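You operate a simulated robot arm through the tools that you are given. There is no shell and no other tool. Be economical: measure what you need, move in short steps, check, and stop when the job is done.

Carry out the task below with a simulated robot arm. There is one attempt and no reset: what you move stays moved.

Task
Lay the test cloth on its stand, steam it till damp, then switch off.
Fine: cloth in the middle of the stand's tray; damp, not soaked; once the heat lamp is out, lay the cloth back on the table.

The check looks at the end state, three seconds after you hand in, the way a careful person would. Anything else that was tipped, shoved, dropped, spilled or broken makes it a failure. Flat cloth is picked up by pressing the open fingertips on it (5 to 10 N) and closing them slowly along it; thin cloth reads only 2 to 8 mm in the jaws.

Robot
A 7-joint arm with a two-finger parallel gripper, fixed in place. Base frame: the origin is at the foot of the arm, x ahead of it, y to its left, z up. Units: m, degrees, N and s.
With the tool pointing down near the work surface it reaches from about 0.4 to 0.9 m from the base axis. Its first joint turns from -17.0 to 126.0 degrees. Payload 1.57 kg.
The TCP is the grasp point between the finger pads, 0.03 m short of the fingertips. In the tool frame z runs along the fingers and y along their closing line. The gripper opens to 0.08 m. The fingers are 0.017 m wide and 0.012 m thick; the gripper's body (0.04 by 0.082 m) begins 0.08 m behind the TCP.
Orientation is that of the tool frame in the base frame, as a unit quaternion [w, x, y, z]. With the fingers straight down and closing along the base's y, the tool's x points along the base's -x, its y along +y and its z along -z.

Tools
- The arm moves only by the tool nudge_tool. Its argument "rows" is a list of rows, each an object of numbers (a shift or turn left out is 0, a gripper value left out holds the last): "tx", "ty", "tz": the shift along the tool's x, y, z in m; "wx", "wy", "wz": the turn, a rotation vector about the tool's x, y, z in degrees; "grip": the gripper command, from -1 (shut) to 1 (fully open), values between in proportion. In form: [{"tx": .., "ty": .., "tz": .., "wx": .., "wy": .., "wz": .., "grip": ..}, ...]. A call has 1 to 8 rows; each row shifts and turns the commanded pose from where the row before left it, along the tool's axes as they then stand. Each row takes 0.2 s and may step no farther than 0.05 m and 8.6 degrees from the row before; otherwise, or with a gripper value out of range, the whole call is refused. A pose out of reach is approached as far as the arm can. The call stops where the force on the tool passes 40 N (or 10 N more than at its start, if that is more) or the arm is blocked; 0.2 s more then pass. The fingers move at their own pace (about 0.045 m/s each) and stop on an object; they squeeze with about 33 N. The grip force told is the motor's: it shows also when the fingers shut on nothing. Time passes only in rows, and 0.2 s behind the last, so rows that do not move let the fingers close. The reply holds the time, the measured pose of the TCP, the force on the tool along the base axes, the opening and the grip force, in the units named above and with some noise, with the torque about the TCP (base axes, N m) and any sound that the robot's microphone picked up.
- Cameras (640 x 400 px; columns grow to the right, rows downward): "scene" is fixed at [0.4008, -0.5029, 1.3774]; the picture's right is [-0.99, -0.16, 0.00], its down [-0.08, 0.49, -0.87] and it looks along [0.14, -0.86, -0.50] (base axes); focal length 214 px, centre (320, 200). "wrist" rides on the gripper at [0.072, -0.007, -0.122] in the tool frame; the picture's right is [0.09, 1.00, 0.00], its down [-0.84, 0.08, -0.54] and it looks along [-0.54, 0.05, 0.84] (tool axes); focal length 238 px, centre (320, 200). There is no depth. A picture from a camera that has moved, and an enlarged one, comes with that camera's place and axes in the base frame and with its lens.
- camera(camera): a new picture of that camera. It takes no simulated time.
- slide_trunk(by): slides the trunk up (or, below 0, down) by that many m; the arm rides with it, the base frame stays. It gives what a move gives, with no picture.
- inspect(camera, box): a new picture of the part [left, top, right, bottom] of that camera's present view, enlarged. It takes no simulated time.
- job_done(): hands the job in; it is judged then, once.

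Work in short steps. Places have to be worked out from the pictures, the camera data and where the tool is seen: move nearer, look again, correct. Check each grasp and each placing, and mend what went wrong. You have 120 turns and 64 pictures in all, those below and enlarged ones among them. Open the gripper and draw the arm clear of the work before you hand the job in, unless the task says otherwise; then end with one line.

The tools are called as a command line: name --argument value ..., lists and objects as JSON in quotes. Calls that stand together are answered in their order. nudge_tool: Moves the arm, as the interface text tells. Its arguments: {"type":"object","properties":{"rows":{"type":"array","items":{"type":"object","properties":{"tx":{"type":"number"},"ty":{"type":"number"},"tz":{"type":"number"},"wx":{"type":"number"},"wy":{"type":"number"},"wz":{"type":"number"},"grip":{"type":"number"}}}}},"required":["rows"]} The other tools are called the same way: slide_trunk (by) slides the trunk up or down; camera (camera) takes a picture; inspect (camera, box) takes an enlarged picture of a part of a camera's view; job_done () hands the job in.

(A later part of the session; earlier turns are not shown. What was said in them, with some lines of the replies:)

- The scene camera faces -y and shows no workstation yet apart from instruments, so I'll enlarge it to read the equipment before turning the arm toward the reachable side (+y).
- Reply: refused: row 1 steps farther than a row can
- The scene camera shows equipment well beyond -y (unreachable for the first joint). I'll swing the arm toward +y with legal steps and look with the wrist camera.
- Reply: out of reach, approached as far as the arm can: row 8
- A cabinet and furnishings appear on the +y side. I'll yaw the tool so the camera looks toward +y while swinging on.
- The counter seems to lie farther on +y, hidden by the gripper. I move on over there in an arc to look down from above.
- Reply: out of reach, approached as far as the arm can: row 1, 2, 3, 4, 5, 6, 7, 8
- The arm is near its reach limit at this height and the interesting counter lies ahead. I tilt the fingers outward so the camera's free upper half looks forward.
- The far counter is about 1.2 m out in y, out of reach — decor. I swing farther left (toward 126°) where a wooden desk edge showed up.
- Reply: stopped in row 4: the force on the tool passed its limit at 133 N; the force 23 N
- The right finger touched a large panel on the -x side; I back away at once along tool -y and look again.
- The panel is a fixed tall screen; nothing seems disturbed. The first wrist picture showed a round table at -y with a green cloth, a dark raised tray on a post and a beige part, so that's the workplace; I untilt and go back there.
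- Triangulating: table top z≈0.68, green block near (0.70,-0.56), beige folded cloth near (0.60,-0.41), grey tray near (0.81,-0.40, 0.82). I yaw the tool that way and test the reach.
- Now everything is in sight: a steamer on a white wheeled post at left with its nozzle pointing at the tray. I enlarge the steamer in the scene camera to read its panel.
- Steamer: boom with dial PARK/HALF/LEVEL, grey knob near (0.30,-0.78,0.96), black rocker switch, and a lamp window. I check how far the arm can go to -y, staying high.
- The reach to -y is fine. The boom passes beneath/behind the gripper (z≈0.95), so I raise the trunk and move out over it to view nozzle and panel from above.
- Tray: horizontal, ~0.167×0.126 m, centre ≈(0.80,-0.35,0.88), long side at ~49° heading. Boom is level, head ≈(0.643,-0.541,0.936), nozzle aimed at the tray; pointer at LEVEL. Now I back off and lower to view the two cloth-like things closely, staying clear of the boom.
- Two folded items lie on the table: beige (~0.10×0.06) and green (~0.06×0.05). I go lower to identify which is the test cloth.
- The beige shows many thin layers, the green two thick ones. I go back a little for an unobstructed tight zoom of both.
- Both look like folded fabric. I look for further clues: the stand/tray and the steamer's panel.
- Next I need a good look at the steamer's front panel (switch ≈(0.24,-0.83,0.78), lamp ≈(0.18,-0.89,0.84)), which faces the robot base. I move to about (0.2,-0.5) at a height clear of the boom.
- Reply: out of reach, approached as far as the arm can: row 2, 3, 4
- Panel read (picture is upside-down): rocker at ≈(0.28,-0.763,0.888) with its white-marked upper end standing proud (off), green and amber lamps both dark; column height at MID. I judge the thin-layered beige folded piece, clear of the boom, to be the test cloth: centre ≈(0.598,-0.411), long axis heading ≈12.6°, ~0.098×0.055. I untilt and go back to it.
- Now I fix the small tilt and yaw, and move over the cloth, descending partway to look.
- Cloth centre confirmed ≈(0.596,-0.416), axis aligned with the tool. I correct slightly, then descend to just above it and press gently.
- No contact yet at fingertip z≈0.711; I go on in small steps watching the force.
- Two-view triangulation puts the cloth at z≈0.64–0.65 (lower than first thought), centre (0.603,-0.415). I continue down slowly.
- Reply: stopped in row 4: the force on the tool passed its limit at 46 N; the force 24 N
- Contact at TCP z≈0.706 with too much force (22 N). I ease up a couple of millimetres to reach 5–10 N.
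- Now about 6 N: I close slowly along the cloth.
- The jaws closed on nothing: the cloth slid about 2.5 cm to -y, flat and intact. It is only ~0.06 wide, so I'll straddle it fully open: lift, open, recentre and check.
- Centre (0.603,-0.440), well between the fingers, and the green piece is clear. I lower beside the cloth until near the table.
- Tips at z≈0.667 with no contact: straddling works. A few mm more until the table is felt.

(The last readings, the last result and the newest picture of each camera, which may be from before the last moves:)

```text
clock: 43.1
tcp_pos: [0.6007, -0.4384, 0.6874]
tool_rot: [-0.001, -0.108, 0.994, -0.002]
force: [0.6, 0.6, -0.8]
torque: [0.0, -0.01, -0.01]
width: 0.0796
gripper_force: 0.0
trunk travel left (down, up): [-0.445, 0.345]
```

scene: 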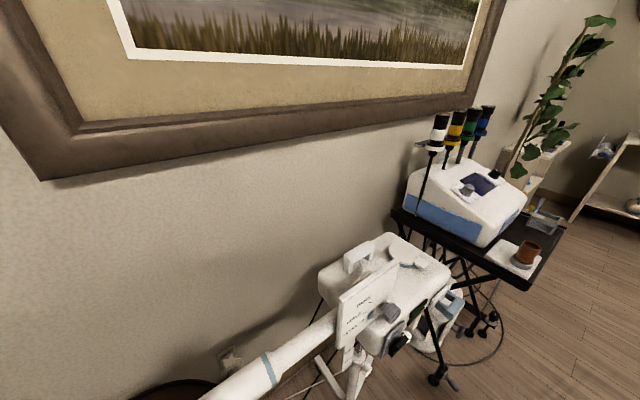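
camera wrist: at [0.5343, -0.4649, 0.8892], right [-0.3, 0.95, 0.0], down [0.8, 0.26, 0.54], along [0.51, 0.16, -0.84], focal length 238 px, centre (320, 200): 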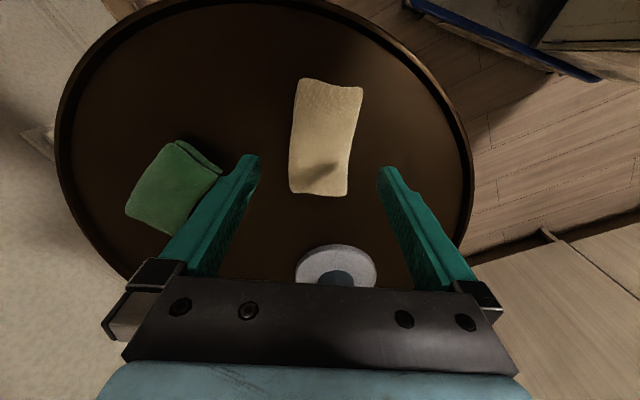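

Still free at tip z≈0.657, well below the cloth's top (0.677). I close slowly here.

nudge_tool --rows '[{"grip": 0.7}, {"grip": 0.55}, {"grip": 0.4}, {"grip": 0.25}, {"grip": 0.1}, {"grip": -0.05}, {"grip": -0.2}, {"grip": -0.35}]'

nudge_tool --rows '[{"grip": -0.55}, {"grip": -0.75}, {"grip": -1}, {}, {}]'

camera --camera "wrist"

```text
clock: 44.9
tcp_pos: [0.5997, -0.4395, 0.6863]
tool_rot: [-0.001, -0.107, 0.994, -0.003]
force: [0.3, 0.3, 0.0]
torque: [0.06, -0.01, -0.03]
width: 0.0538
gripper_force: 32.8
trunk travel left (down, up): [-0.445, 0.345]
```

```text
clock: 46.1
tcp_pos: [0.5994, -0.4388, 0.6862]
tool_rot: [-0.001, -0.107, 0.994, -0.003]
force: [1.0, -0.5, 1.3]
torque: [0.06, -0.02, -0.05]
width: 0.0539
gripper_force: 33.2
trunk travel left (down, up): [-0.445, 0.345]
```

```text
25 pictures are left
camera wrist: at [0.5316, -0.4605, 0.8078], right [-0.3, 0.95, 0.0], down [0.8, 0.26, 0.54], along [0.52, 0.16, -0.84], focal length 238 px, centre (320, 200)
```

wrist: 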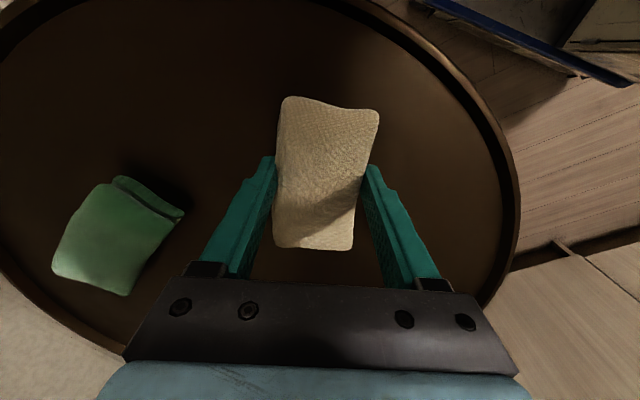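

A firm grip at 54 mm: it doesn't give at all and is >2 cm thick, so I want to be sure it is cloth and not a sponge. I zoom in on both while close.

inspect --camera "wrist" --box '[265, 85, 390, 260]'

inspect --camera "wrist" --box '[40, 165, 200, 305]'

```text
2.29 times, centred on (328, 172) of wrist
camera zoom: at [0.5316, -0.4605, 0.8078], right [-0.3, 0.95, 0.0], down [0.8, 0.26, 0.54], along [0.52, 0.16, -0.84], focal length 545 px, centre (303, 263)
```

zoom: 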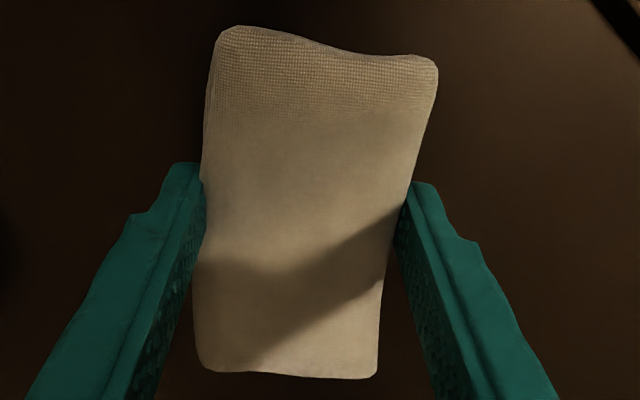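

```text
2.86 times, centred on (120, 235) of wrist
camera zoom: at [0.5316, -0.4605, 0.8078], right [-0.3, 0.95, 0.0], down [0.8, 0.26, 0.54], along [0.52, 0.16, -0.84], focal length 681 px, centre (891, 100)
```

zoom: 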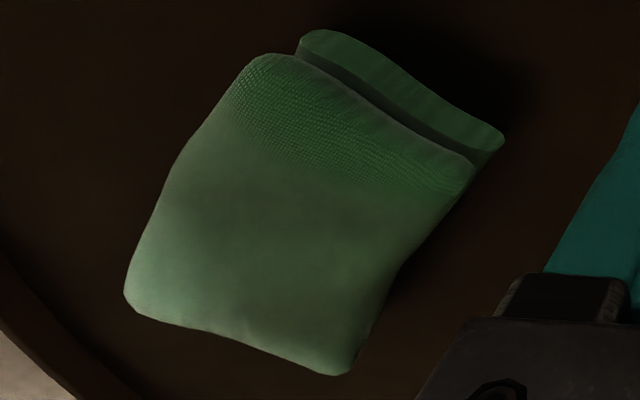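

Both are woven folded cloths; the beige light one, free of the boom and gripped now, I take as the test cloth (its dampness will show). I lift a bit, shift away from the boom, then raise.

nudge_tool --rows '[{"tz": -0.02}, {"tz": -0.03, "ty": 0.02}, {"tz": -0.03, "ty": 0.025}, {"tz": -0.04, "ty": 0.02}, {"tz": -0.045}, {"tz": -0.045}, {"tz": -0.045}, {"tz": -0.045}]'

camera --camera "wrist"

```text
clock: 47.9
tcp_pos: [0.5856, -0.3744, 0.9863]
tool_rot: [-0.001, -0.107, 0.994, -0.002]
force: [1.6, 0.6, -0.6]
torque: [0.0, 0.0, -0.02]
width: 0.0539
gripper_force: 33.1
trunk travel left (down, up): [-0.445, 0.345]
```

```text
22 pictures are left
camera wrist: at [0.5175, -0.3964, 1.108], right [-0.3, 0.95, 0.0], down [0.8, 0.26, 0.54], along [0.51, 0.16, -0.84], focal length 238 px, centre (320, 200)
```

wrist: 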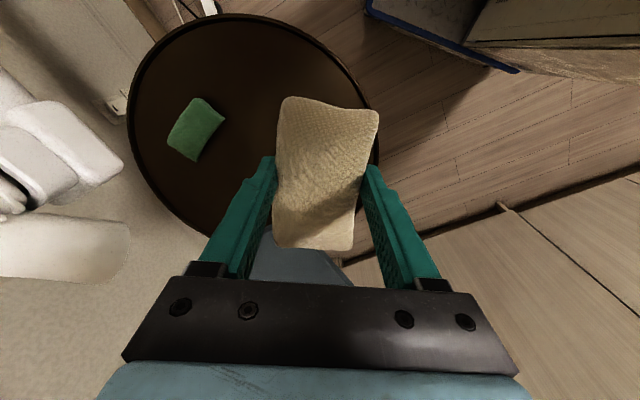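

The cloth is held well. I move forward over the tray (0.80,-0.35) and then yaw to its long axis.

nudge_tool --rows '[{"tx": -0.043, "ty": -0.004}, {"tx": -0.043, "ty": -0.004}, {"tx": -0.043, "ty": -0.005}, {"tx": -0.043, "ty": -0.005}, {"tx": -0.043, "ty": -0.005}]'

nudge_tool --rows '[{"wz": -8.5}, {"wz": -8.5}, {"wz": -8.5}, {"wz": -8.5}, {"wz": -2}]'

camera --camera "wrist"

```text
clock: 49.1
tcp_pos: [0.8014, -0.3496, 0.9867]
tool_rot: [0.0, -0.107, 0.994, -0.002]
force: [-1.6, 0.7, 2.5]
torque: [-0.03, -0.08, 0.02]
width: 0.054
gripper_force: 32.9
trunk travel left (down, up): [-0.445, 0.345]
```

```text
clock: 50.3
tcp_pos: [0.8016, -0.3497, 0.986]
tool_rot: [-0.002, -0.41, 0.912, -0.002]
force: [1.3, -1.0, -0.6]
torque: [0.0, -0.02, 0.02]
width: 0.0538
gripper_force: 33.0
trunk travel left (down, up): [-0.445, 0.345]
```

```text
21 pictures are left
camera wrist: at [0.7601, -0.4084, 1.1077], right [-0.81, 0.59, 0.0], down [0.5, 0.68, 0.54], along [0.32, 0.43, -0.84], focal length 238 px, centre (320, 200)
```

wrist: 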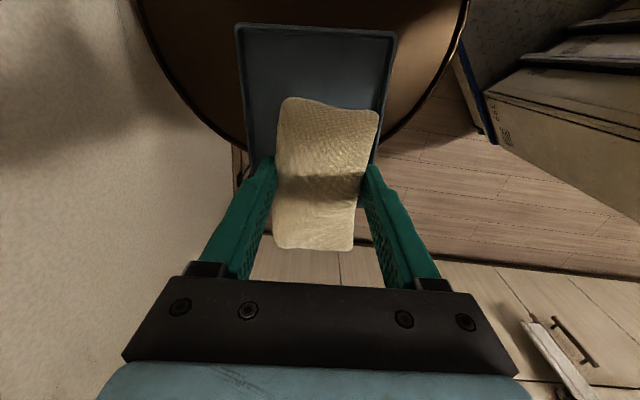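

Tray refined: centre ≈(0.807,-0.355), heading ≈50.8°, rim z≈0.88. I trim the position and lower until the cloth touches.

nudge_tool --rows '[{"tx": 0.004, "ty": -0.007, "wz": -2.2}, {"tz": 0.03}, {"tz": 0.02}, {"tz": 0.005}]'

nudge_tool --rows '[{"tz": 0.005}, {"tz": 0.004}, {"tz": 0.003}]'

```text
clock: 51.3
tcp_pos: [0.805, -0.3594, 0.9292]
tool_rot: [-0.001, -0.427, 0.904, -0.002]
force: [-0.3, -0.9, -1.0]
torque: [-0.02, -0.01, 0.0]
width: 0.0537
gripper_force: 33.2
trunk travel left (down, up): [-0.445, 0.345]
```

```text
clock: 52.1
tcp_pos: [0.8051, -0.3572, 0.9167]
tool_rot: [-0.002, -0.426, 0.905, -0.002]
force: [0.7, -0.6, -0.2]
torque: [0.0, 0.0, 0.01]
width: 0.0541
gripper_force: 33.0
trunk travel left (down, up): [-0.445, 0.345]
```

nudge_tool --rows '[{"tz": 0.003}, {"tz": 0.003}, {"tz": 0.002}]'

camera --camera "wrist"

```text
clock: 52.9
tcp_pos: [0.8048, -0.3582, 0.9092]
tool_rot: [-0.002, -0.427, 0.904, -0.002]
force: [0.2, 0.3, -0.7]
torque: [-0.01, -0.03, 0.04]
width: 0.0539
gripper_force: 33.1
trunk travel left (down, up): [-0.445, 0.345]
```

```text
20 pictures are left
camera wrist: at [0.7648, -0.418, 1.0316], right [-0.83, 0.56, 0.0], down [0.47, 0.7, 0.54], along [0.3, 0.44, -0.84], focal length 238 px, centre (320, 200)
```

wrist: 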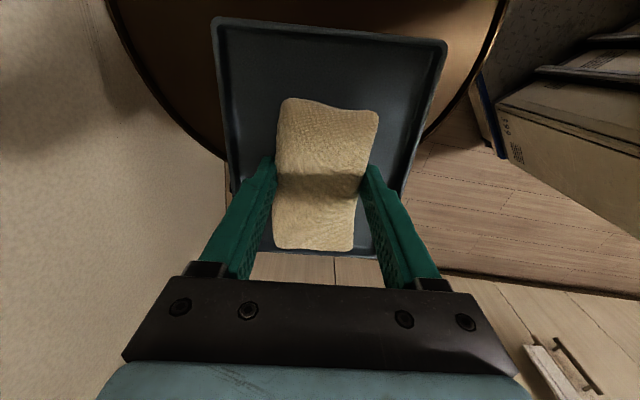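

Cloth centre ≈(0.806,-0.356) matches the tray centre ≈(0.805,-0.355). No contact yet; I keep lowering in small steps.

nudge_tool --rows '[{"tz": 0.004}, {"tz": 0.003}, {"tz": 0.003}]'

```text
clock: 53.7
tcp_pos: [0.8038, -0.358, 0.9053]
tool_rot: [0.001, -0.426, 0.905, -0.004]
force: [-5.2, 2.7, 31.5]
torque: [0.59, 0.63, 0.06]
width: 0.0536
gripper_force: 33.2
trunk travel left (down, up): [-0.445, 0.345]
```

Touchdown at TCP z≈0.905. I relieve the load and open slowly — but only a little, since the tray rims are near (rim half-width 0.063 vs finger outer 0.039).

nudge_tool --rows '[{"tz": -0.004}, {"tz": -0.002}, {}]'

nudge_tool --rows '[{"grip": 0.45}, {"grip": 0.6}, {}, {"tz": -0.01}, {"tz": -0.03}, {"tz": -0.04}, {"tz": -0.04}]'

camera --camera "wrist"

```text
clock: 54.5
tcp_pos: [0.8056, -0.3585, 0.9044]
tool_rot: [-0.003, -0.426, 0.904, -0.001]
force: [0.9, -0.5, 7.4]
torque: [-0.02, -0.24, 0.0]
width: 0.0538
gripper_force: 32.6
trunk travel left (down, up): [-0.445, 0.345]
```

```text
clock: 56.1
tcp_pos: [0.7913, -0.3535, 1.0066]
tool_rot: [-0.003, -0.428, 0.904, 0.0]
force: [0.4, -0.8, -0.3]
torque: [0.03, 0.01, 0.01]
width: 0.064
gripper_force: 0.2
out of reach, approached as far as the arm can: row 7
trunk travel left (down, up): [-0.445, 0.345]
```

```text
19 pictures are left
camera wrist: at [0.7512, -0.4133, 1.1283], right [-0.83, 0.56, 0.0], down [0.47, 0.7, 0.54], along [0.3, 0.45, -0.84], focal length 238 px, centre (320, 200)
```

wrist: 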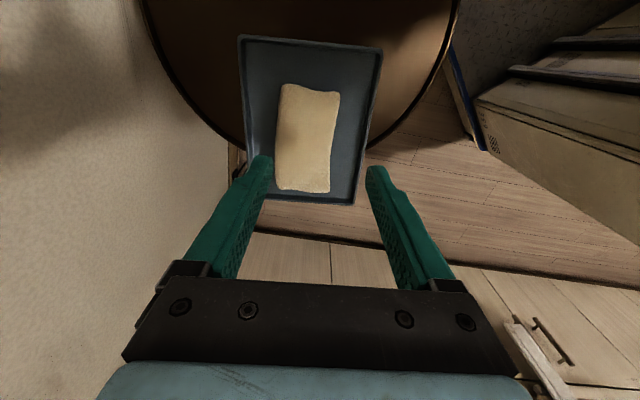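

The cloth lies flat in the middle of the tray. Now I retreat away from the nozzle toward -x, closing the gripper, before yawing toward the switch.

nudge_tool --rows '[{"tx": 0.02, "ty": 0.04, "grip": -1}, {"tx": 0.02, "ty": 0.04}, {"tx": 0.02, "ty": 0.04}, {"tx": 0.02, "ty": 0.04}, {"tx": 0.02, "ty": 0.04}, {"tx": 0.02, "ty": 0.04, "wz": 8.5}, {"wz": 8.5, "ty": 0.03}, {"wz": 8.5, "ty": 0.03}]'

nudge_tool --rows '[{"tx": 0.04, "wz": 8.5}, {"tx": 0.04, "wz": 8.5}, {"tx": 0.04, "wz": 8.5}, {"tx": 0.03, "ty": -0.02, "wz": 8.5}, {"tx": 0.03, "ty": -0.02, "wz": 8.5}, {"ty": -0.02, "wz": 8.5}, {"ty": -0.03, "wz": 8.5}, {"ty": -0.03, "wz": 8.5}]'

```text
clock: 57.9
tcp_pos: [0.4936, -0.2469, 1.0076]
tool_rot: [-0.002, -0.216, 0.976, -0.003]
force: [-0.4, 0.2, 0.1]
torque: [-0.01, 0.0, -0.02]
width: 0.0001
gripper_force: 20.9
trunk travel left (down, up): [-0.445, 0.345]
```

```text
clock: 59.7
tcp_pos: [0.2868, -0.4123, 0.9721]
tool_rot: [-0.001, 0.367, 0.93, -0.002]
force: [0.6, 0.2, 0.3]
torque: [-0.03, 0.01, -0.01]
width: 0.0
gripper_force: 21.2
out of reach, approached as far as the arm can: row 3, 4, 5
trunk travel left (down, up): [-0.445, 0.345]
```

Heading now ≈-43°. I slide sideways to stand in front of the panel, then tilt the closed fingers toward it.

nudge_tool --rows '[{"ty": -0.045, "tz": -0.02}, {"ty": -0.045, "tz": -0.02}, {"ty": -0.045}, {"ty": -0.045}, {"ty": -0.04}, {"ty": -0.03}]'

nudge_tool --rows '[{"wy": -8.5}, {"wy": -8.5}, {"wy": -8.5}, {"wy": -8.5}, {"wy": -8.5}]'

```text
clock: 61.1
tcp_pos: [0.1194, -0.5933, 1.0166]
tool_rot: [0.0, 0.367, 0.93, -0.003]
force: [-0.1, -0.1, -0.2]
torque: [-0.03, -0.02, -0.01]
width: 0.0001
gripper_force: 21.2
trunk travel left (down, up): [-0.445, 0.345]
```

```text
clock: 62.3
tcp_pos: [0.1179, -0.5924, 1.0141]
tool_rot: [0.338, 0.341, 0.867, -0.136]
force: [1.3, 0.7, 0.6]
torque: [-0.01, -0.01, -0.01]
width: 0.0
gripper_force: 21.6
trunk travel left (down, up): [-0.445, 0.345]
```

nudge_tool --rows '[{"wy": -8.5}, {"wy": -8.5}, {"wy": -8.5}, {"wy": -8.5}]'

camera --camera "wrist"

```text
clock: 63.3
tcp_pos: [0.1173, -0.5928, 1.0147]
tool_rot: [0.577, 0.286, 0.73, -0.23]
force: [0.3, 0.6, 0.3]
torque: [-0.01, 0.02, 0.0]
width: 0.0
gripper_force: 21.2
trunk travel left (down, up): [-0.445, 0.345]
```

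```text
18 pictures are left
camera wrist: at [0.0136, -0.5064, 0.9724], right [0.66, 0.74, -0.1], down [-0.19, 0.29, 0.94], along [0.72, -0.6, 0.33], focal length 238 px, centre (320, 200)
```

wrist: 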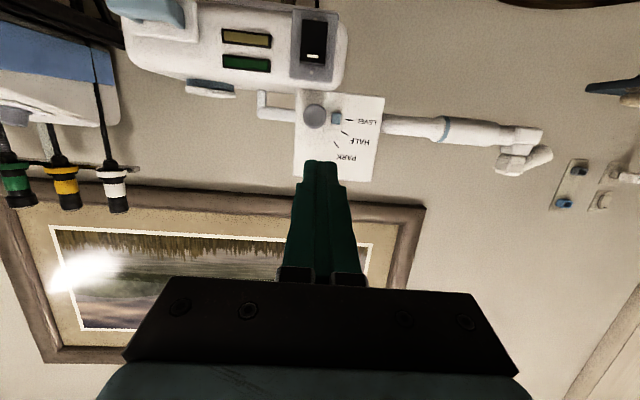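

A nearly frontal (upside-down) view: pointer at LEVEL, nozzle aimed slightly down toward the tray. I zoom on the switch.

inspect --camera "wrist" --box '[200, 0, 400, 130]'

```text
3.08 times, centred on (300, 65) of wrist
camera zoom: at [0.0136, -0.5064, 0.9724], right [0.66, 0.74, -0.1], down [-0.19, 0.29, 0.94], along [0.72, -0.6, 0.33], focal length 733 px, centre (382, 615)
```

zoom: 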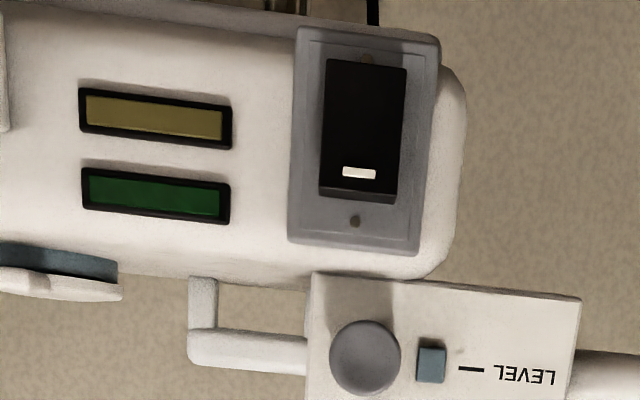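

Rocker centre ≈(0.276,-0.761,0.884); white-marked upper end ≈(0.272,-0.758,0.900). I move first down, then forward to about 4 cm short of the upper end.

nudge_tool --rows '[{"tx": 0.03, "ty": -0.008}, {"tx": 0.029, "ty": -0.0075}, {"tz": 0.045}, {"tz": 0.045}, {"tz": 0.045}, {"tz": 0.04}]'

camera --camera "wrist"

```text
clock: 64.7
tcp_pos: [0.2209, -0.7107, 0.9137]
tool_rot: [0.576, 0.285, 0.731, -0.228]
force: [-0.5, 0.3, 0.6]
torque: [0.03, -0.01, 0.01]
width: 0.0
gripper_force: 21.1
trunk travel left (down, up): [-0.445, 0.345]
```

```text
16 pictures are left
camera wrist: at [0.1162, -0.6241, 0.8719], right [0.66, 0.74, -0.09], down [-0.19, 0.29, 0.94], along [0.72, -0.61, 0.33], focal length 238 px, centre (320, 200)
```

wrist: 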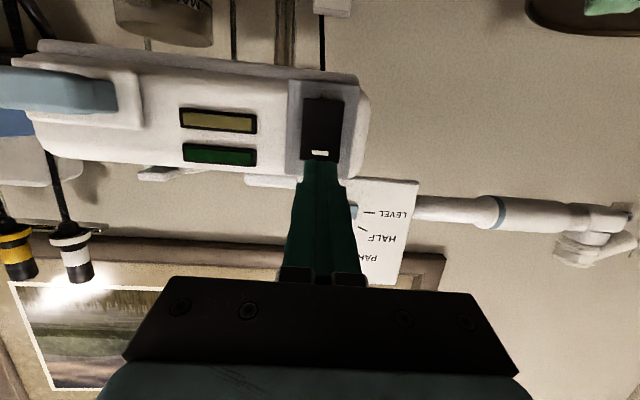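

Aligned with the white-marked end, ~4 cm away. I nudge 4 mm up and advance in small steps until the rocker gives.

nudge_tool --rows '[{"tx": -0.004}, {"tz": 0.015}, {"tz": 0.01}, {"tz": 0.006}, {"tz": 0.005}, {"tz": 0.004}]'

```text
clock: 66.1
tcp_pos: [0.2496, -0.739, 0.9104]
tool_rot: [0.576, 0.286, 0.731, -0.228]
force: [-1.9, 5.2, 1.0]
torque: [0.02, -0.03, 0.02]
width: 0.0
gripper_force: 21.6
trunk travel left (down, up): [-0.445, 0.345]
```

Contact is starting (≈5 N); a little further.

nudge_tool --rows '[{"tz": 0.004}, {"tz": 0.003}]'

```text
clock: 66.6
tcp_pos: [0.2502, -0.7378, 0.9108]
tool_rot: [0.576, 0.286, 0.73, -0.229]
force: [-9.6, 24.1, 6.7]
torque: [-0.22, -0.14, 0.27]
width: 0.0
gripper_force: 21.3
trunk travel left (down, up): [-0.445, 0.345]
stopped in row 2: the force on the tool passed its limit at 45 N (the readings are from after the stop); the commanded pose is now the measured one
```

Hard stop without a click. I back off 1 cm and look.

nudge_tool --rows '[{"tz": -0.01}, {"tz": -0.005}]'

inspect --camera "wrist" --box '[170, 60, 420, 220]'

```text
clock: 67.2
tcp_pos: [0.2418, -0.7306, 0.9124]
tool_rot: [0.575, 0.287, 0.731, -0.229]
force: [0.6, -0.2, 0.3]
torque: [0.03, 0.0, 0.0]
width: 0.0002
gripper_force: 21.4
trunk travel left (down, up): [-0.445, 0.345]
```

```text
2.50 times, centred on (295, 140) of wrist
camera zoom: at [0.1371, -0.6442, 0.87], right [0.66, 0.74, -0.09], down [-0.19, 0.29, 0.94], along [0.72, -0.61, 0.33], focal length 596 px, centre (382, 350)
```

zoom: 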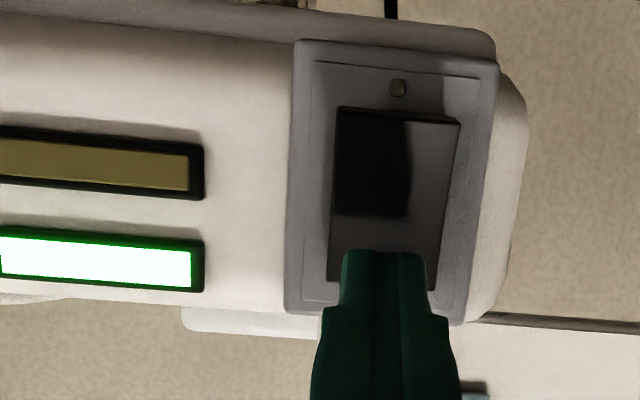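

The green lamp is lit: the steamer is on (amber still dark). I back off and up so that lamps, nozzle and tray come into view together.

nudge_tool --rows '[{"tz": -0.045}, {"tz": -0.045}, {"tz": -0.03, "tx": -0.035, "wy": 8}, {"tx": -0.045, "wy": 8}, {"tx": -0.045, "wy": 8}]'

camera --camera "wrist"

```text
clock: 68.4
tcp_pos: [0.1883, -0.6847, 1.059]
tool_rot: [0.411, 0.328, 0.835, -0.164]
force: [-0.7, 0.0, -0.4]
torque: [-0.01, -0.01, 0.01]
width: 0.0001
gripper_force: 21.6
trunk travel left (down, up): [-0.445, 0.345]
```

```text
14 pictures are left
camera wrist: at [0.0813, -0.5933, 1.0754], right [0.64, 0.77, -0.08], down [0.12, 0.01, 0.99], along [0.76, -0.64, -0.08], focal length 238 px, centre (320, 200)
```

wrist: 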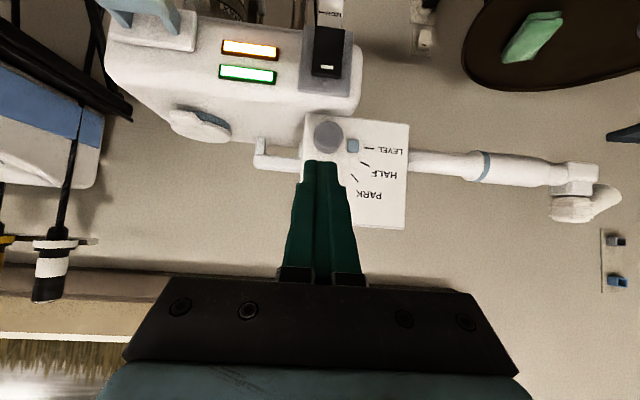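

Amber heat lamp is now lit too; no steam yet. I yaw about 24° left and rise so the tray comes into view.

nudge_tool --rows '[{"wz": -4.9, "wx": -6.3, "tx": -0.03}, {"wz": -4.9, "wx": -6.3, "tx": -0.03}, {"wz": -4.9, "wx": -6.3, "tx": -0.03}]'

camera --camera "wrist"

```text
clock: 69.2
tcp_pos: [0.2349, -0.7132, 1.1298]
tool_rot: [0.434, 0.147, 0.885, -0.077]
force: [-0.9, 0.3, -0.1]
torque: [0.0, 0.03, -0.03]
width: 0.0
gripper_force: 21.4
trunk travel left (down, up): [-0.445, 0.345]
```

```text
13 pictures are left
camera wrist: at [0.0997, -0.6742, 1.1457], right [0.27, 0.96, -0.08], down [0.1, 0.05, 0.99], along [0.96, -0.28, -0.09], focal length 238 px, centre (320, 200)
```

wrist: 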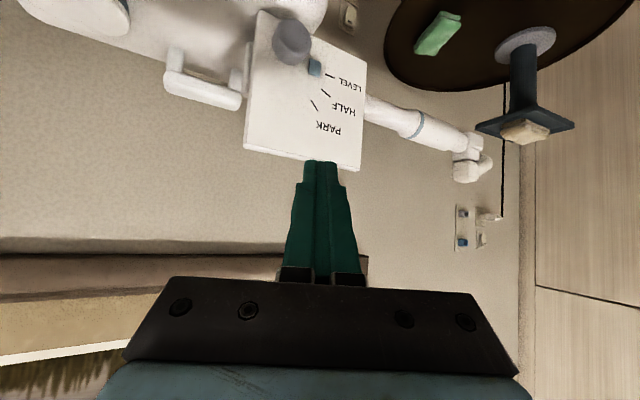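

Good view of cloth and nozzle; no steam yet. I wait a few seconds and listen.

nudge_tool --rows '[{}, {}, {}, {}, {}, {}, {}, {}]'

inspect --camera "wrist" --box '[430, 80, 600, 200]'

```text
clock: 71.0
tcp_pos: [0.2342, -0.7131, 1.128]
tool_rot: [0.434, 0.147, 0.885, -0.076]
force: [0.4, -0.3, -0.5]
torque: [0.0, 0.0, 0.02]
width: 0.0
gripper_force: 21.0
trunk travel left (down, up): [-0.445, 0.345]
```

```text
3.33 times, centred on (515, 140) of wrist
camera zoom: at [0.0997, -0.6742, 1.1452], right [0.27, 0.96, -0.08], down [0.1, 0.05, 0.99], along [0.96, -0.28, -0.09], focal length 794 px, centre (-330, 400)
```

zoom: 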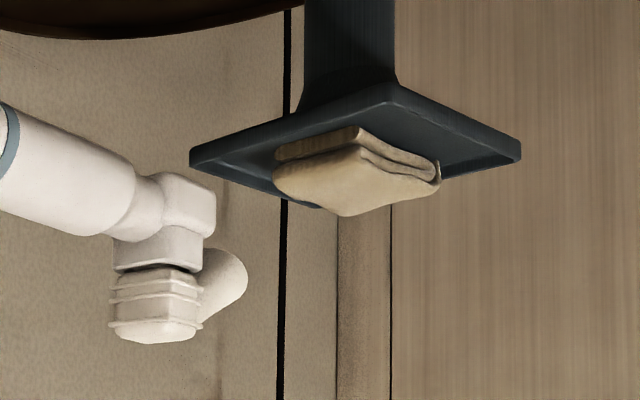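

Still heating, cloth dry. I wait further.

nudge_tool --rows '[{}, {}, {}, {}, {}, {}, {}, {}]'

inspect --camera "wrist" --box '[430, 80, 600, 200]'

```text
clock: 72.8
tcp_pos: [0.2349, -0.7133, 1.1283]
tool_rot: [0.435, 0.148, 0.885, -0.076]
force: [0.4, 0.4, 0.0]
torque: [-0.01, 0.01, 0.03]
width: 0.0
gripper_force: 21.4
trunk travel left (down, up): [-0.445, 0.345]
```

```text
3.33 times, centred on (515, 140) of wrist
camera zoom: at [0.0997, -0.6742, 1.1452], right [0.27, 0.96, -0.08], down [0.1, 0.05, 0.99], along [0.96, -0.28, -0.09], focal length 794 px, centre (-330, 400)
```

zoom: 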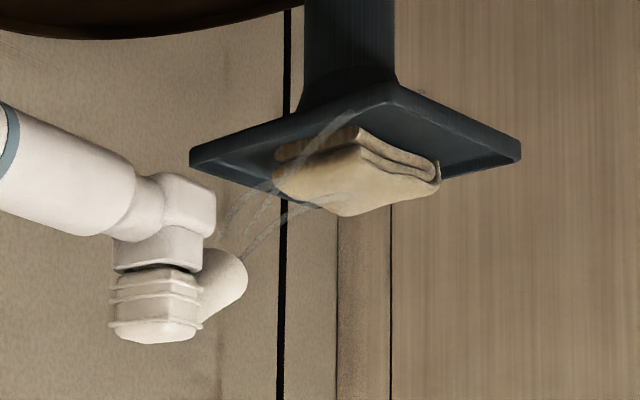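

Steam has started and hits the cloth. I wait a short while and look again.

nudge_tool --rows '[{}, {}, {}, {}, {}, {}, {}, {}]'

inspect --camera "wrist" --box '[430, 80, 600, 200]'

```text
clock: 74.6
tcp_pos: [0.2355, -0.7139, 1.1264]
tool_rot: [0.435, 0.147, 0.885, -0.077]
force: [-0.8, 0.2, 0.1]
torque: [-0.03, 0.02, 0.02]
width: 0.0001
gripper_force: 21.5
trunk travel left (down, up): [-0.445, 0.345]
```

```text
3.33 times, centred on (515, 140) of wrist
camera zoom: at [0.0997, -0.6742, 1.1452], right [0.27, 0.96, -0.08], down [0.1, 0.05, 0.99], along [0.96, -0.28, -0.09], focal length 794 px, centre (-330, 400)
```

zoom: 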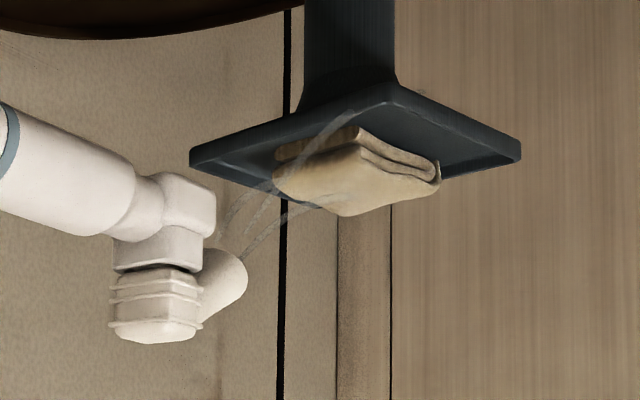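

Little visible change after ~2.5 s of steam. I wait about 3.6 s more.

nudge_tool --rows '[{}, {}, {}, {}, {}, {}, {}, {}]'

nudge_tool --rows '[{}, {}, {}, {}, {}, {}, {}, {}]'

inspect --camera "wrist" --box '[430, 80, 600, 200]'

```text
clock: 76.4
tcp_pos: [0.2348, -0.7133, 1.1283]
tool_rot: [0.435, 0.146, 0.885, -0.075]
force: [0.3, -0.5, -0.2]
torque: [0.02, 0.04, 0.02]
width: 0.0
gripper_force: 21.5
trunk travel left (down, up): [-0.445, 0.345]
```

```text
clock: 78.2
tcp_pos: [0.234, -0.7145, 1.1275]
tool_rot: [0.435, 0.147, 0.885, -0.076]
force: [0.0, -0.9, 0.5]
torque: [-0.02, 0.0, 0.01]
width: 0.0001
gripper_force: 21.4
trunk travel left (down, up): [-0.445, 0.345]
```

```text
3.33 times, centred on (515, 140) of wrist
camera zoom: at [0.0997, -0.6742, 1.1452], right [0.27, 0.96, -0.08], down [0.1, 0.05, 0.99], along [0.96, -0.28, -0.09], focal length 794 px, centre (-330, 400)
```

zoom: 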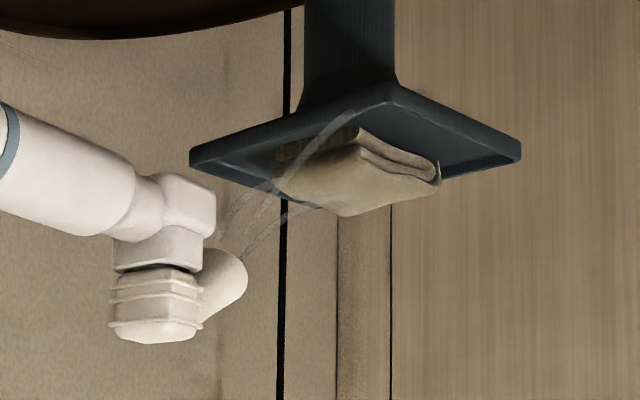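

The cloth has clearly darkened — it's getting damp (and it is indeed the test cloth). I go straight back to the switch, reversing my path.

nudge_tool --rows '[{"wz": 4.9, "wx": 6.3, "tx": 0.03}, {"wz": 4.9, "wx": 6.3, "tx": 0.03}, {"wz": 4.9, "wx": 6.3, "tx": 0.03}, {"tx": 0.045, "wy": -8}, {"tx": 0.045, "wy": -8}, {"tz": 0.03, "tx": 0.035, "wy": -8}, {"tx": 0.036}]'

```text
clock: 79.8
tcp_pos: [0.1527, -0.6604, 0.9044]
tool_rot: [0.576, 0.287, 0.73, -0.23]
force: [-0.5, -0.4, 0.3]
torque: [-0.02, -0.02, -0.03]
width: 0.0001
gripper_force: 21.2
trunk travel left (down, up): [-0.445, 0.345]
```

nudge_tool --rows '[{"tz": 0.045, "ty": 0.006}, {"tz": 0.045, "ty": 0.005}, {"tz": 0.008}, {"tz": 0.006}, {"tz": 0.006}, {"tz": 0.005}, {"tz": 0.005}]'

inspect --camera "wrist" --box '[170, 60, 420, 220]'

```text
clock: 81.4
tcp_pos: [0.2465, -0.7312, 0.8742]
tool_rot: [0.576, 0.287, 0.731, -0.229]
force: [0.1, -0.1, -0.1]
torque: [0.01, -0.02, 0.02]
width: 0.0001
gripper_force: 21.5
trunk travel left (down, up): [-0.445, 0.345]
```

```text
2.50 times, centred on (295, 140) of wrist
camera zoom: at [0.1436, -0.645, 0.8325], right [0.66, 0.74, -0.09], down [-0.19, 0.29, 0.94], along [0.72, -0.61, 0.33], focal length 596 px, centre (382, 350)
```

zoom: 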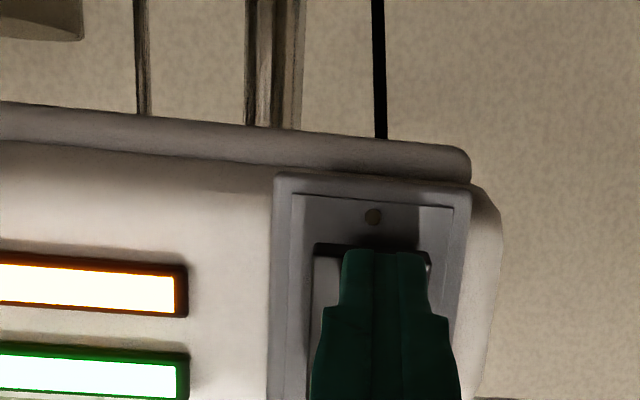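

At the lower end, not yet in contact; I push on.

nudge_tool --rows '[{"tz": 0.007}, {"tz": 0.006}, {"tz": 0.005}, {"tz": 0.005}, {"tz": 0.005}]'

```text
clock: 82.0
tcp_pos: [0.2525, -0.7373, 0.8722]
tool_rot: [0.575, 0.288, 0.731, -0.229]
force: [-8.1, 18.0, 7.9]
torque: [-0.22, -0.18, 0.16]
width: 0.0001
gripper_force: 21.5
trunk travel left (down, up): [-0.445, 0.345]
stopped in row 3: the force on the tool passed its limit at 51 N (the readings are from after the stop); the commanded pose is now the measured one
```

Firm stop, like the first press. I back off and check the lamps.

nudge_tool --rows '[{"tz": -0.02}, {"tz": -0.04}, {"tz": -0.03}]'

inspect --camera "wrist" --box '[130, 30, 420, 220]'

```text
clock: 82.8
tcp_pos: [0.189, -0.6778, 0.8944]
tool_rot: [0.575, 0.287, 0.732, -0.228]
force: [-0.5, -0.6, -0.2]
torque: [-0.03, 0.0, -0.01]
width: 0.0001
gripper_force: 21.4
trunk travel left (down, up): [-0.445, 0.345]
```

```text
2.11 times, centred on (275, 125) of wrist
camera zoom: at [0.0858, -0.5912, 0.8522], right [0.66, 0.74, -0.09], down [-0.19, 0.28, 0.94], along [0.72, -0.61, 0.33], focal length 502 px, centre (415, 358)
```

zoom: 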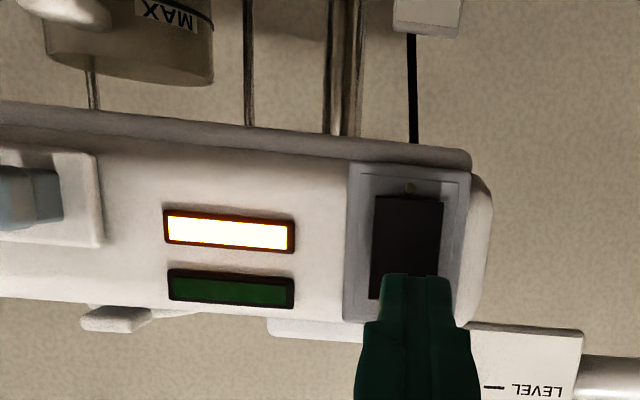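

Green is out — switched off at ≈81.8 s; the amber heat lamp is still lit. I move up to a pose seeing both lamp and tray, and wait.

nudge_tool --rows '[{"tx": -0.036}, {"tz": -0.03, "tx": -0.035, "wy": 8}, {"tx": -0.045, "wy": 8}, {"tx": -0.045, "wy": 8}, {"wz": -4.9, "wx": -6.3, "tx": -0.03}, {}, {}, {}]'

nudge_tool --rows '[{}, {}, {}, {}, {}, {}, {}, {}]'

nudge_tool --rows '[{}, {}, {}, {}, {}, {}, {}, {}]'

nudge_tool --rows '[{}, {}, {}, {}, {}, {}, {}, {}]'

camera --camera "wrist"

```text
clock: 84.6
tcp_pos: [0.2202, -0.7086, 1.0734]
tool_rot: [0.421, 0.269, 0.856, -0.135]
force: [-0.5, -0.1, 0.1]
torque: [0.01, -0.01, -0.01]
width: 0.0001
gripper_force: 21.6
trunk travel left (down, up): [-0.445, 0.345]
```

```text
clock: 86.4
tcp_pos: [0.2195, -0.7093, 1.0746]
tool_rot: [0.42, 0.27, 0.856, -0.135]
force: [0.6, 0.2, -0.2]
torque: [-0.02, 0.02, 0.02]
width: 0.0
gripper_force: 21.4
trunk travel left (down, up): [-0.445, 0.345]
```

```text
clock: 88.2
tcp_pos: [0.2205, -0.7086, 1.0738]
tool_rot: [0.42, 0.27, 0.856, -0.135]
force: [-0.2, 1.4, 0.5]
torque: [0.03, 0.0, 0.02]
width: 0.0
gripper_force: 21.4
trunk travel left (down, up): [-0.445, 0.345]
```

```text
clock: 90.0
tcp_pos: [0.2202, -0.7091, 1.0742]
tool_rot: [0.42, 0.27, 0.856, -0.135]
force: [0.5, 0.4, 0.4]
torque: [0.0, 0.01, 0.01]
width: 0.0001
gripper_force: 21.1
trunk travel left (down, up): [-0.445, 0.345]
```

```text
6 pictures are left
camera wrist: at [0.1015, -0.6339, 1.0905], right [0.53, 0.85, -0.08], down [0.11, 0.02, 0.99], along [0.84, -0.53, -0.09], focal length 238 px, centre (320, 200)
```

wrist: 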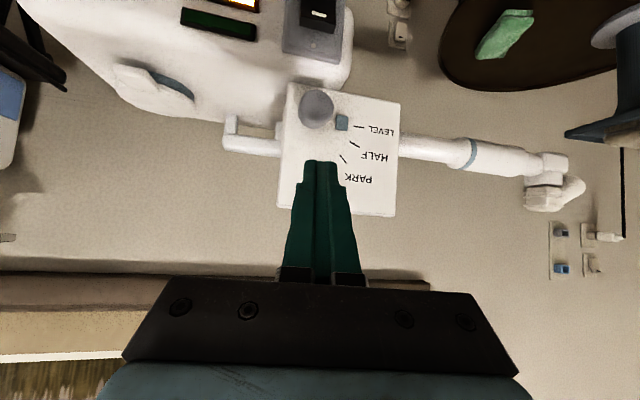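

Steam has ceased, green is out, but amber still glows. I wait about 14 s more before looking.

nudge_tool --rows '[{}, {}, {}, {}, {}, {}, {}, {}]'

nudge_tool --rows '[{}, {}, {}, {}, {}, {}, {}, {}]'

nudge_tool --rows '[{}, {}, {}, {}, {}, {}, {}, {}]'

nudge_tool --rows '[{}, {}, {}, {}, {}, {}, {}, {}]'

nudge_tool --rows '[{}, {}, {}, {}, {}, {}, {}, {}]'

nudge_tool --rows '[{}, {}, {}, {}, {}, {}, {}, {}]'

nudge_tool --rows '[{}, {}, {}, {}, {}, {}, {}, {}]'

nudge_tool --rows '[{}, {}, {}, {}, {}, {}, {}, {}]'

inspect --camera "wrist" --box '[160, 0, 640, 240]'

```text
clock: 91.8
tcp_pos: [0.2213, -0.7091, 1.0735]
tool_rot: [0.421, 0.269, 0.856, -0.134]
force: [0.0, 0.1, 1.3]
torque: [-0.01, -0.06, 0.01]
width: 0.0
gripper_force: 20.8
trunk travel left (down, up): [-0.445, 0.345]
```

```text
clock: 93.6
tcp_pos: [0.22, -0.7082, 1.0718]
tool_rot: [0.421, 0.27, 0.855, -0.135]
force: [0.4, -0.3, 0.1]
torque: [0.03, 0.01, -0.01]
width: 0.0
gripper_force: 21.3
trunk travel left (down, up): [-0.445, 0.345]
```

```text
clock: 95.4
tcp_pos: [0.2204, -0.7094, 1.0726]
tool_rot: [0.42, 0.27, 0.856, -0.135]
force: [0.4, -0.3, -0.8]
torque: [0.01, -0.02, 0.0]
width: 0.0
gripper_force: 21.0
trunk travel left (down, up): [-0.445, 0.345]
```

```text
clock: 97.2
tcp_pos: [0.2213, -0.7084, 1.0732]
tool_rot: [0.421, 0.269, 0.856, -0.135]
force: [-0.3, 0.2, 0.1]
torque: [-0.01, 0.0, 0.02]
width: 0.0001
gripper_force: 21.2
trunk travel left (down, up): [-0.445, 0.345]
```

```text
clock: 99.0
tcp_pos: [0.2206, -0.7078, 1.0734]
tool_rot: [0.42, 0.27, 0.856, -0.135]
force: [0.1, -0.1, 0.0]
torque: [-0.01, -0.01, 0.01]
width: 0.0
gripper_force: 20.5
trunk travel left (down, up): [-0.445, 0.345]
```

```text
clock: 100.8
tcp_pos: [0.2194, -0.7088, 1.0732]
tool_rot: [0.42, 0.27, 0.856, -0.135]
force: [0.5, -0.1, 0.1]
torque: [0.01, 0.0, 0.02]
width: 0.0
gripper_force: 21.6
trunk travel left (down, up): [-0.445, 0.345]
```

```text
clock: 102.6
tcp_pos: [0.22, -0.7096, 1.0727]
tool_rot: [0.42, 0.27, 0.856, -0.135]
force: [-0.3, -0.3, 1.3]
torque: [0.0, 0.01, 0.01]
width: 0.0
gripper_force: 21.9
trunk travel left (down, up): [-0.445, 0.345]
```

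```text
clock: 104.4
tcp_pos: [0.2205, -0.7084, 1.0728]
tool_rot: [0.42, 0.269, 0.856, -0.134]
force: [0.3, 0.3, 0.2]
torque: [0.01, 0.03, -0.03]
width: 0.0
gripper_force: 21.0
trunk travel left (down, up): [-0.445, 0.345]
```

```text
1.33 times, centred on (400, 120) of wrist
camera zoom: at [0.1015, -0.6339, 1.0905], right [0.53, 0.85, -0.08], down [0.11, 0.02, 0.99], along [0.84, -0.53, -0.09], focal length 318 px, centre (213, 307)
```

zoom: 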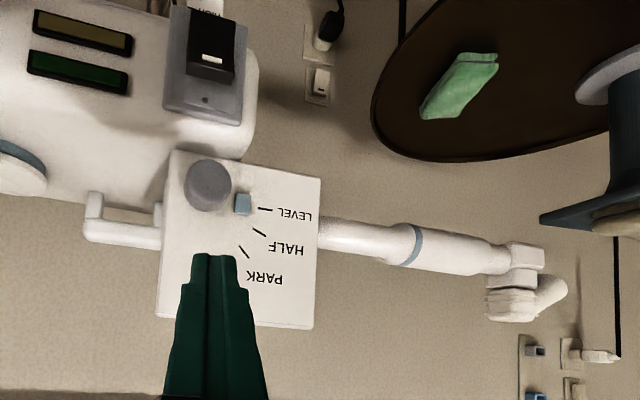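

Both lamps are out. Now I retract, untilt, open, and travel back toward the tray.

nudge_tool --rows '[{"tz": -0.04}, {"tz": -0.03, "tx": 0.0, "wy": 8.5}, {"wy": 8.5}, {"wy": 8.5}, {"wy": 8.5}, {"wy": 8.5}, {"wy": 8.5}, {"wy": 1.3}]'

```text
clock: 106.2
tcp_pos: [0.1768, -0.6778, 1.116]
tool_rot: [-0.001, 0.302, 0.953, -0.003]
force: [-0.7, -0.3, 0.3]
torque: [-0.03, 0.01, -0.04]
width: 0.0002
gripper_force: 21.2
trunk travel left (down, up): [-0.445, 0.345]
```

nudge_tool --rows '[{"ty": 0.046}, {"ty": 0.046}, {"ty": 0.046}, {"ty": 0.046}, {"ty": 0.046}, {"ty": 0.046}, {"ty": 0.046}, {"ty": 0.046}]'

nudge_tool --rows '[{"ty": 0.046, "tx": -0.01, "grip": 1}, {"ty": 0.046, "tx": -0.01, "wz": -8.5}, {"tx": -0.03, "wz": -8.5}, {"tx": -0.03, "wz": -8.5}, {"tx": -0.03, "wz": -8.5}, {"tx": -0.03, "wz": -8.5}]'

```text
clock: 108.0
tcp_pos: [0.3916, -0.3751, 1.1141]
tool_rot: [0.0, 0.302, 0.953, -0.002]
force: [0.8, -0.6, -0.3]
torque: [0.02, 0.01, -0.01]
width: 0.0
gripper_force: 20.7
trunk travel left (down, up): [-0.445, 0.345]
```

```text
clock: 109.4
tcp_pos: [0.5723, -0.342, 1.1125]
tool_rot: [-0.001, -0.065, 0.998, -0.003]
force: [-0.5, 0.1, 1.2]
torque: [0.02, -0.03, -0.01]
width: 0.08
gripper_force: 0.2
trunk travel left (down, up): [-0.445, 0.345]
```

nudge_tool --rows '[{"tz": 0.045, "grip": 0.6}, {"tz": 0.045}, {"tz": 0.02, "tx": -0.03}, {"tx": -0.045, "ty": -0.01}, {"tx": -0.045, "ty": -0.01}, {"tx": -0.045, "ty": -0.01}, {"tx": -0.045, "ty": -0.01}, {"tx": -0.019, "ty": -0.006}]'

nudge_tool --rows '[{"wz": -8.5}, {"wz": -8.5}, {"wz": -8.5}, {"wz": -8.5}, {"wz": -8.5}, {"wz": -0.8}]'

camera --camera "wrist"

```text
clock: 111.2
tcp_pos: [0.798, -0.3576, 0.9975]
tool_rot: [-0.003, -0.065, 0.998, -0.002]
force: [-1.7, 0.8, 0.1]
torque: [-0.01, 0.05, 0.02]
width: 0.064
gripper_force: 0.1
out of reach, approached as far as the arm can: row 8
trunk travel left (down, up): [-0.445, 0.345]
```

```text
clock: 112.6
tcp_pos: [0.7962, -0.355, 0.9983]
tool_rot: [-0.002, -0.429, 0.903, -0.002]
force: [0.4, -0.6, -0.4]
torque: [-0.01, 0.01, -0.02]
width: 0.0641
gripper_force: 0.1
trunk travel left (down, up): [-0.445, 0.345]
```

```text
4 pictures are left
camera wrist: at [0.7567, -0.4155, 1.1208], right [-0.83, 0.56, 0.0], down [0.47, 0.7, 0.54], along [0.3, 0.45, -0.84], focal length 238 px, centre (320, 200)
```

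wrist: 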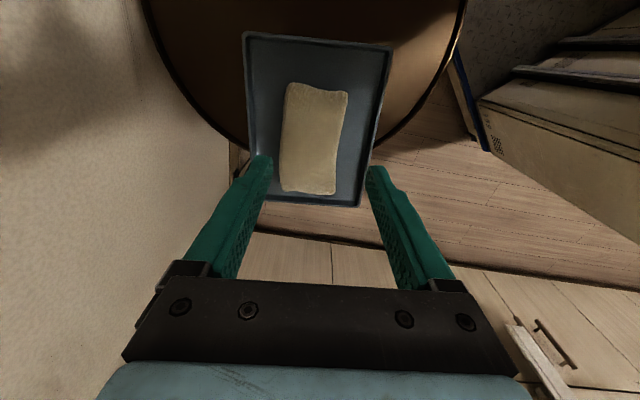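

The cloth is still centred in the tray and looks a bit greyer. One tight zoom to judge its dampness.

inspect --camera "wrist" --box '[240, 30, 400, 210]'

```text
2.22 times, centred on (320, 120) of wrist
camera zoom: at [0.7567, -0.4155, 1.1208], right [-0.83, 0.56, 0.0], down [0.47, 0.7, 0.54], along [0.3, 0.45, -0.84], focal length 530 px, centre (320, 378)
```

zoom: 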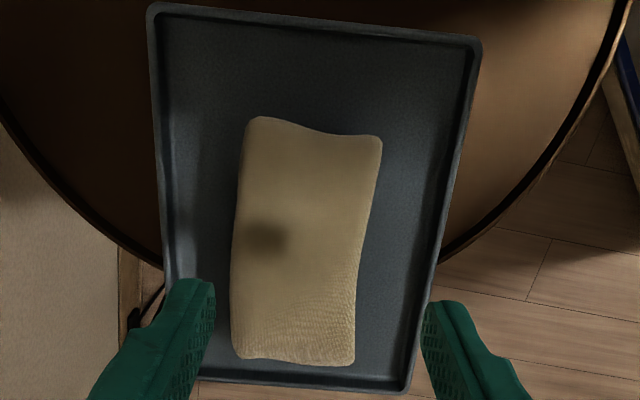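

Evenly a little darker, no drip or puddle: damp. Now I regrip it at the same pose as released.

nudge_tool --rows '[{"tx": -0.003, "ty": -0.009}, {"tz": 0.03}, {"tz": 0.03}, {"tz": 0.02}, {}]'

```text
clock: 113.8
tcp_pos: [0.8004, -0.3595, 0.9164]
tool_rot: [-0.001, -0.427, 0.904, -0.002]
force: [0.0, 0.0, 0.5]
torque: [0.02, -0.05, -0.06]
width: 0.0637
gripper_force: 0.1
out of reach, approached as far as the arm can: row 1
trunk travel left (down, up): [-0.445, 0.345]
```

nudge_tool --rows '[{"tx": -0.004, "ty": -0.003}, {"tz": 0.005}, {"tz": 0.003}, {"grip": 0.4}, {"grip": 0.2}, {"grip": 0}, {"grip": -1}, {}]'

```text
clock: 115.6
tcp_pos: [0.8045, -0.3569, 0.9069]
tool_rot: [-0.001, -0.427, 0.904, -0.002]
force: [-0.5, 0.1, 1.1]
torque: [-0.01, 0.02, -0.02]
width: 0.0536
gripper_force: 33.0
trunk travel left (down, up): [-0.445, 0.345]
```

Gripped at 53.6 mm. I lift, yaw back and return over the table.

nudge_tool --rows '[{"tz": -0.02}, {"tz": -0.03}, {"tz": -0.03}, {"wz": 8.5}, {"wz": 8.5}, {"wz": 8.5}, {"wz": 8.5}, {"wz": 4}]'

nudge_tool --rows '[{"tx": 0.043, "ty": 0.004}, {"tx": 0.043, "ty": 0.004}, {"tx": 0.043, "ty": 0.005}, {"tx": 0.043, "ty": 0.005}, {"tx": 0.035, "ty": -0.01}, {"ty": -0.02}]'

```text
clock: 117.4
tcp_pos: [0.8036, -0.3571, 0.986]
tool_rot: [0.0, -0.109, 0.994, -0.002]
force: [-0.5, 0.8, 0.7]
torque: [0.04, 0.0, 0.02]
width: 0.0541
gripper_force: 33.1
trunk travel left (down, up): [-0.445, 0.345]
```

```text
clock: 118.8
tcp_pos: [0.6047, -0.4126, 0.9881]
tool_rot: [0.0, -0.111, 0.994, -0.002]
force: [-0.8, -0.5, -0.5]
torque: [-0.02, -0.02, 0.01]
width: 0.0538
gripper_force: 33.7
trunk travel left (down, up): [-0.445, 0.345]
```

Over the table at the cloth's original spot. I descend to just above, then slowly.

nudge_tool --rows '[{"tz": 0.045, "tx": 0.004}, {"tz": 0.045}, {"tz": 0.045}, {"tz": 0.045}, {"tz": 0.045}, {"tz": 0.035}, {"tz": 0.02}]'

nudge_tool --rows '[{"tz": 0.005}, {"tz": 0.004}, {"tz": 0.003}]'

```text
clock: 120.4
tcp_pos: [0.6012, -0.4145, 0.7089]
tool_rot: [-0.001, -0.11, 0.994, -0.002]
force: [0.1, 0.1, -0.7]
torque: [0.02, 0.02, -0.01]
width: 0.0538
gripper_force: 32.7
trunk travel left (down, up): [-0.445, 0.345]
```

```text
clock: 121.2
tcp_pos: [0.6, -0.4166, 0.6968]
tool_rot: [0.0, -0.11, 0.994, -0.002]
force: [0.0, 0.0, -0.3]
torque: [0.01, 0.0, 0.0]
width: 0.0539
gripper_force: 32.6
trunk travel left (down, up): [-0.445, 0.345]
```

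nudge_tool --rows '[{"tz": 0.003}, {"tz": 0.003}, {"tz": 0.002}, {}]'

```text
clock: 122.2
tcp_pos: [0.6004, -0.4156, 0.6883]
tool_rot: [0.0, -0.111, 0.994, -0.002]
force: [-0.1, 0.5, 0.0]
torque: [0.02, 0.03, 0.0]
width: 0.0541
gripper_force: 32.3
trunk travel left (down, up): [-0.445, 0.345]
```

I feel for the table with 1–2 mm steps.

nudge_tool --rows '[{"tz": 0.0015}, {"tz": 0.0015}, {}]'

```text
clock: 123.0
tcp_pos: [0.601, -0.4144, 0.6872]
tool_rot: [-0.001, -0.11, 0.994, -0.003]
force: [-3.9, 2.4, 19.8]
torque: [0.41, 0.35, 0.03]
width: 0.0542
gripper_force: 32.8
trunk travel left (down, up): [-0.445, 0.345]
```

Touchdown. I ease the load, open gently, rise and retreat away from boom and tray, then check.

nudge_tool --rows '[{"tz": -0.0015}, {"grip": 0.5}, {"grip": 0.8}, {}, {"tz": -0.02}, {"tz": -0.04}, {"tz": -0.045}, {"tz": -0.045}]'

nudge_tool --rows '[{"tz": -0.045, "ty": 0.02}, {"tz": -0.045, "ty": 0.02}, {"tz": -0.045, "tx": 0.02}, {"tx": 0.04}, {"tx": 0.02}]'

camera --camera "wrist"

```text
clock: 124.8
tcp_pos: [0.6008, -0.4122, 0.838]
tool_rot: [-0.003, -0.111, 0.994, -0.002]
force: [0.3, -0.8, 0.3]
torque: [0.01, 0.04, 0.02]
width: 0.0723
gripper_force: 0.1
trunk travel left (down, up): [-0.445, 0.345]
```

```text
clock: 126.0
tcp_pos: [0.5156, -0.3919, 0.9704]
tool_rot: [-0.001, -0.11, 0.994, -0.001]
force: [0.0, -0.1, 0.6]
torque: [-0.03, 0.05, -0.02]
width: 0.0721
gripper_force: 0.2
trunk travel left (down, up): [-0.445, 0.345]
```

```text
2 pictures are left
camera wrist: at [0.4472, -0.4149, 1.0923], right [-0.31, 0.95, 0.0], down [0.8, 0.26, 0.54], along [0.51, 0.16, -0.84], focal length 238 px, centre (320, 200)
```

wrist: 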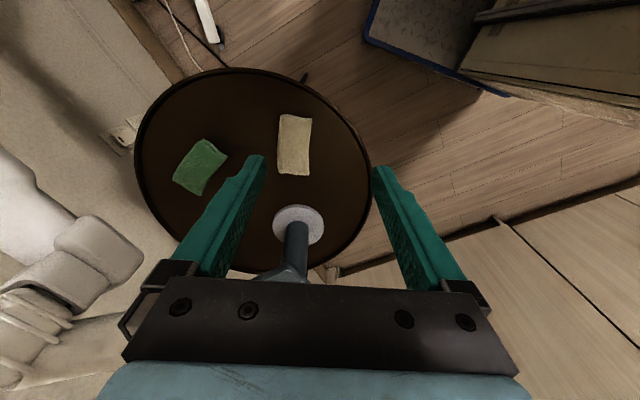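

The cloth lies flat on the table, the green cloth and the stand are undisturbed, and the steamer is off. I open fully and draw farther clear.

nudge_tool --rows '[{"ty": 0.04, "tz": -0.03, "grip": 1}, {"ty": 0.045, "tz": -0.02}, {"ty": 0.045}, {"ty": 0.045}, {"ty": 0.045}]'

job_done

```text
clock: 127.2
tcp_pos: [0.4687, -0.1794, 1.0197]
tool_rot: [-0.001, -0.109, 0.994, -0.001]
force: [-0.7, 0.4, -0.4]
torque: [0.03, 0.01, 0.0]
width: 0.0799
gripper_force: 0.0
trunk travel left (down, up): [-0.445, 0.345]
```

```text
The job is handed in.
```

I steamed the beige cloth in the middle of the tray for about 10 s until it looked damp, not dripping, then switched off, waited for the heat lamp to go out and laid it back on the table. Three things to know: I chose beige over green by judgement, dampness was judged only by colour, and early on a finger hit the tall panel (133 N), with no damage visible.
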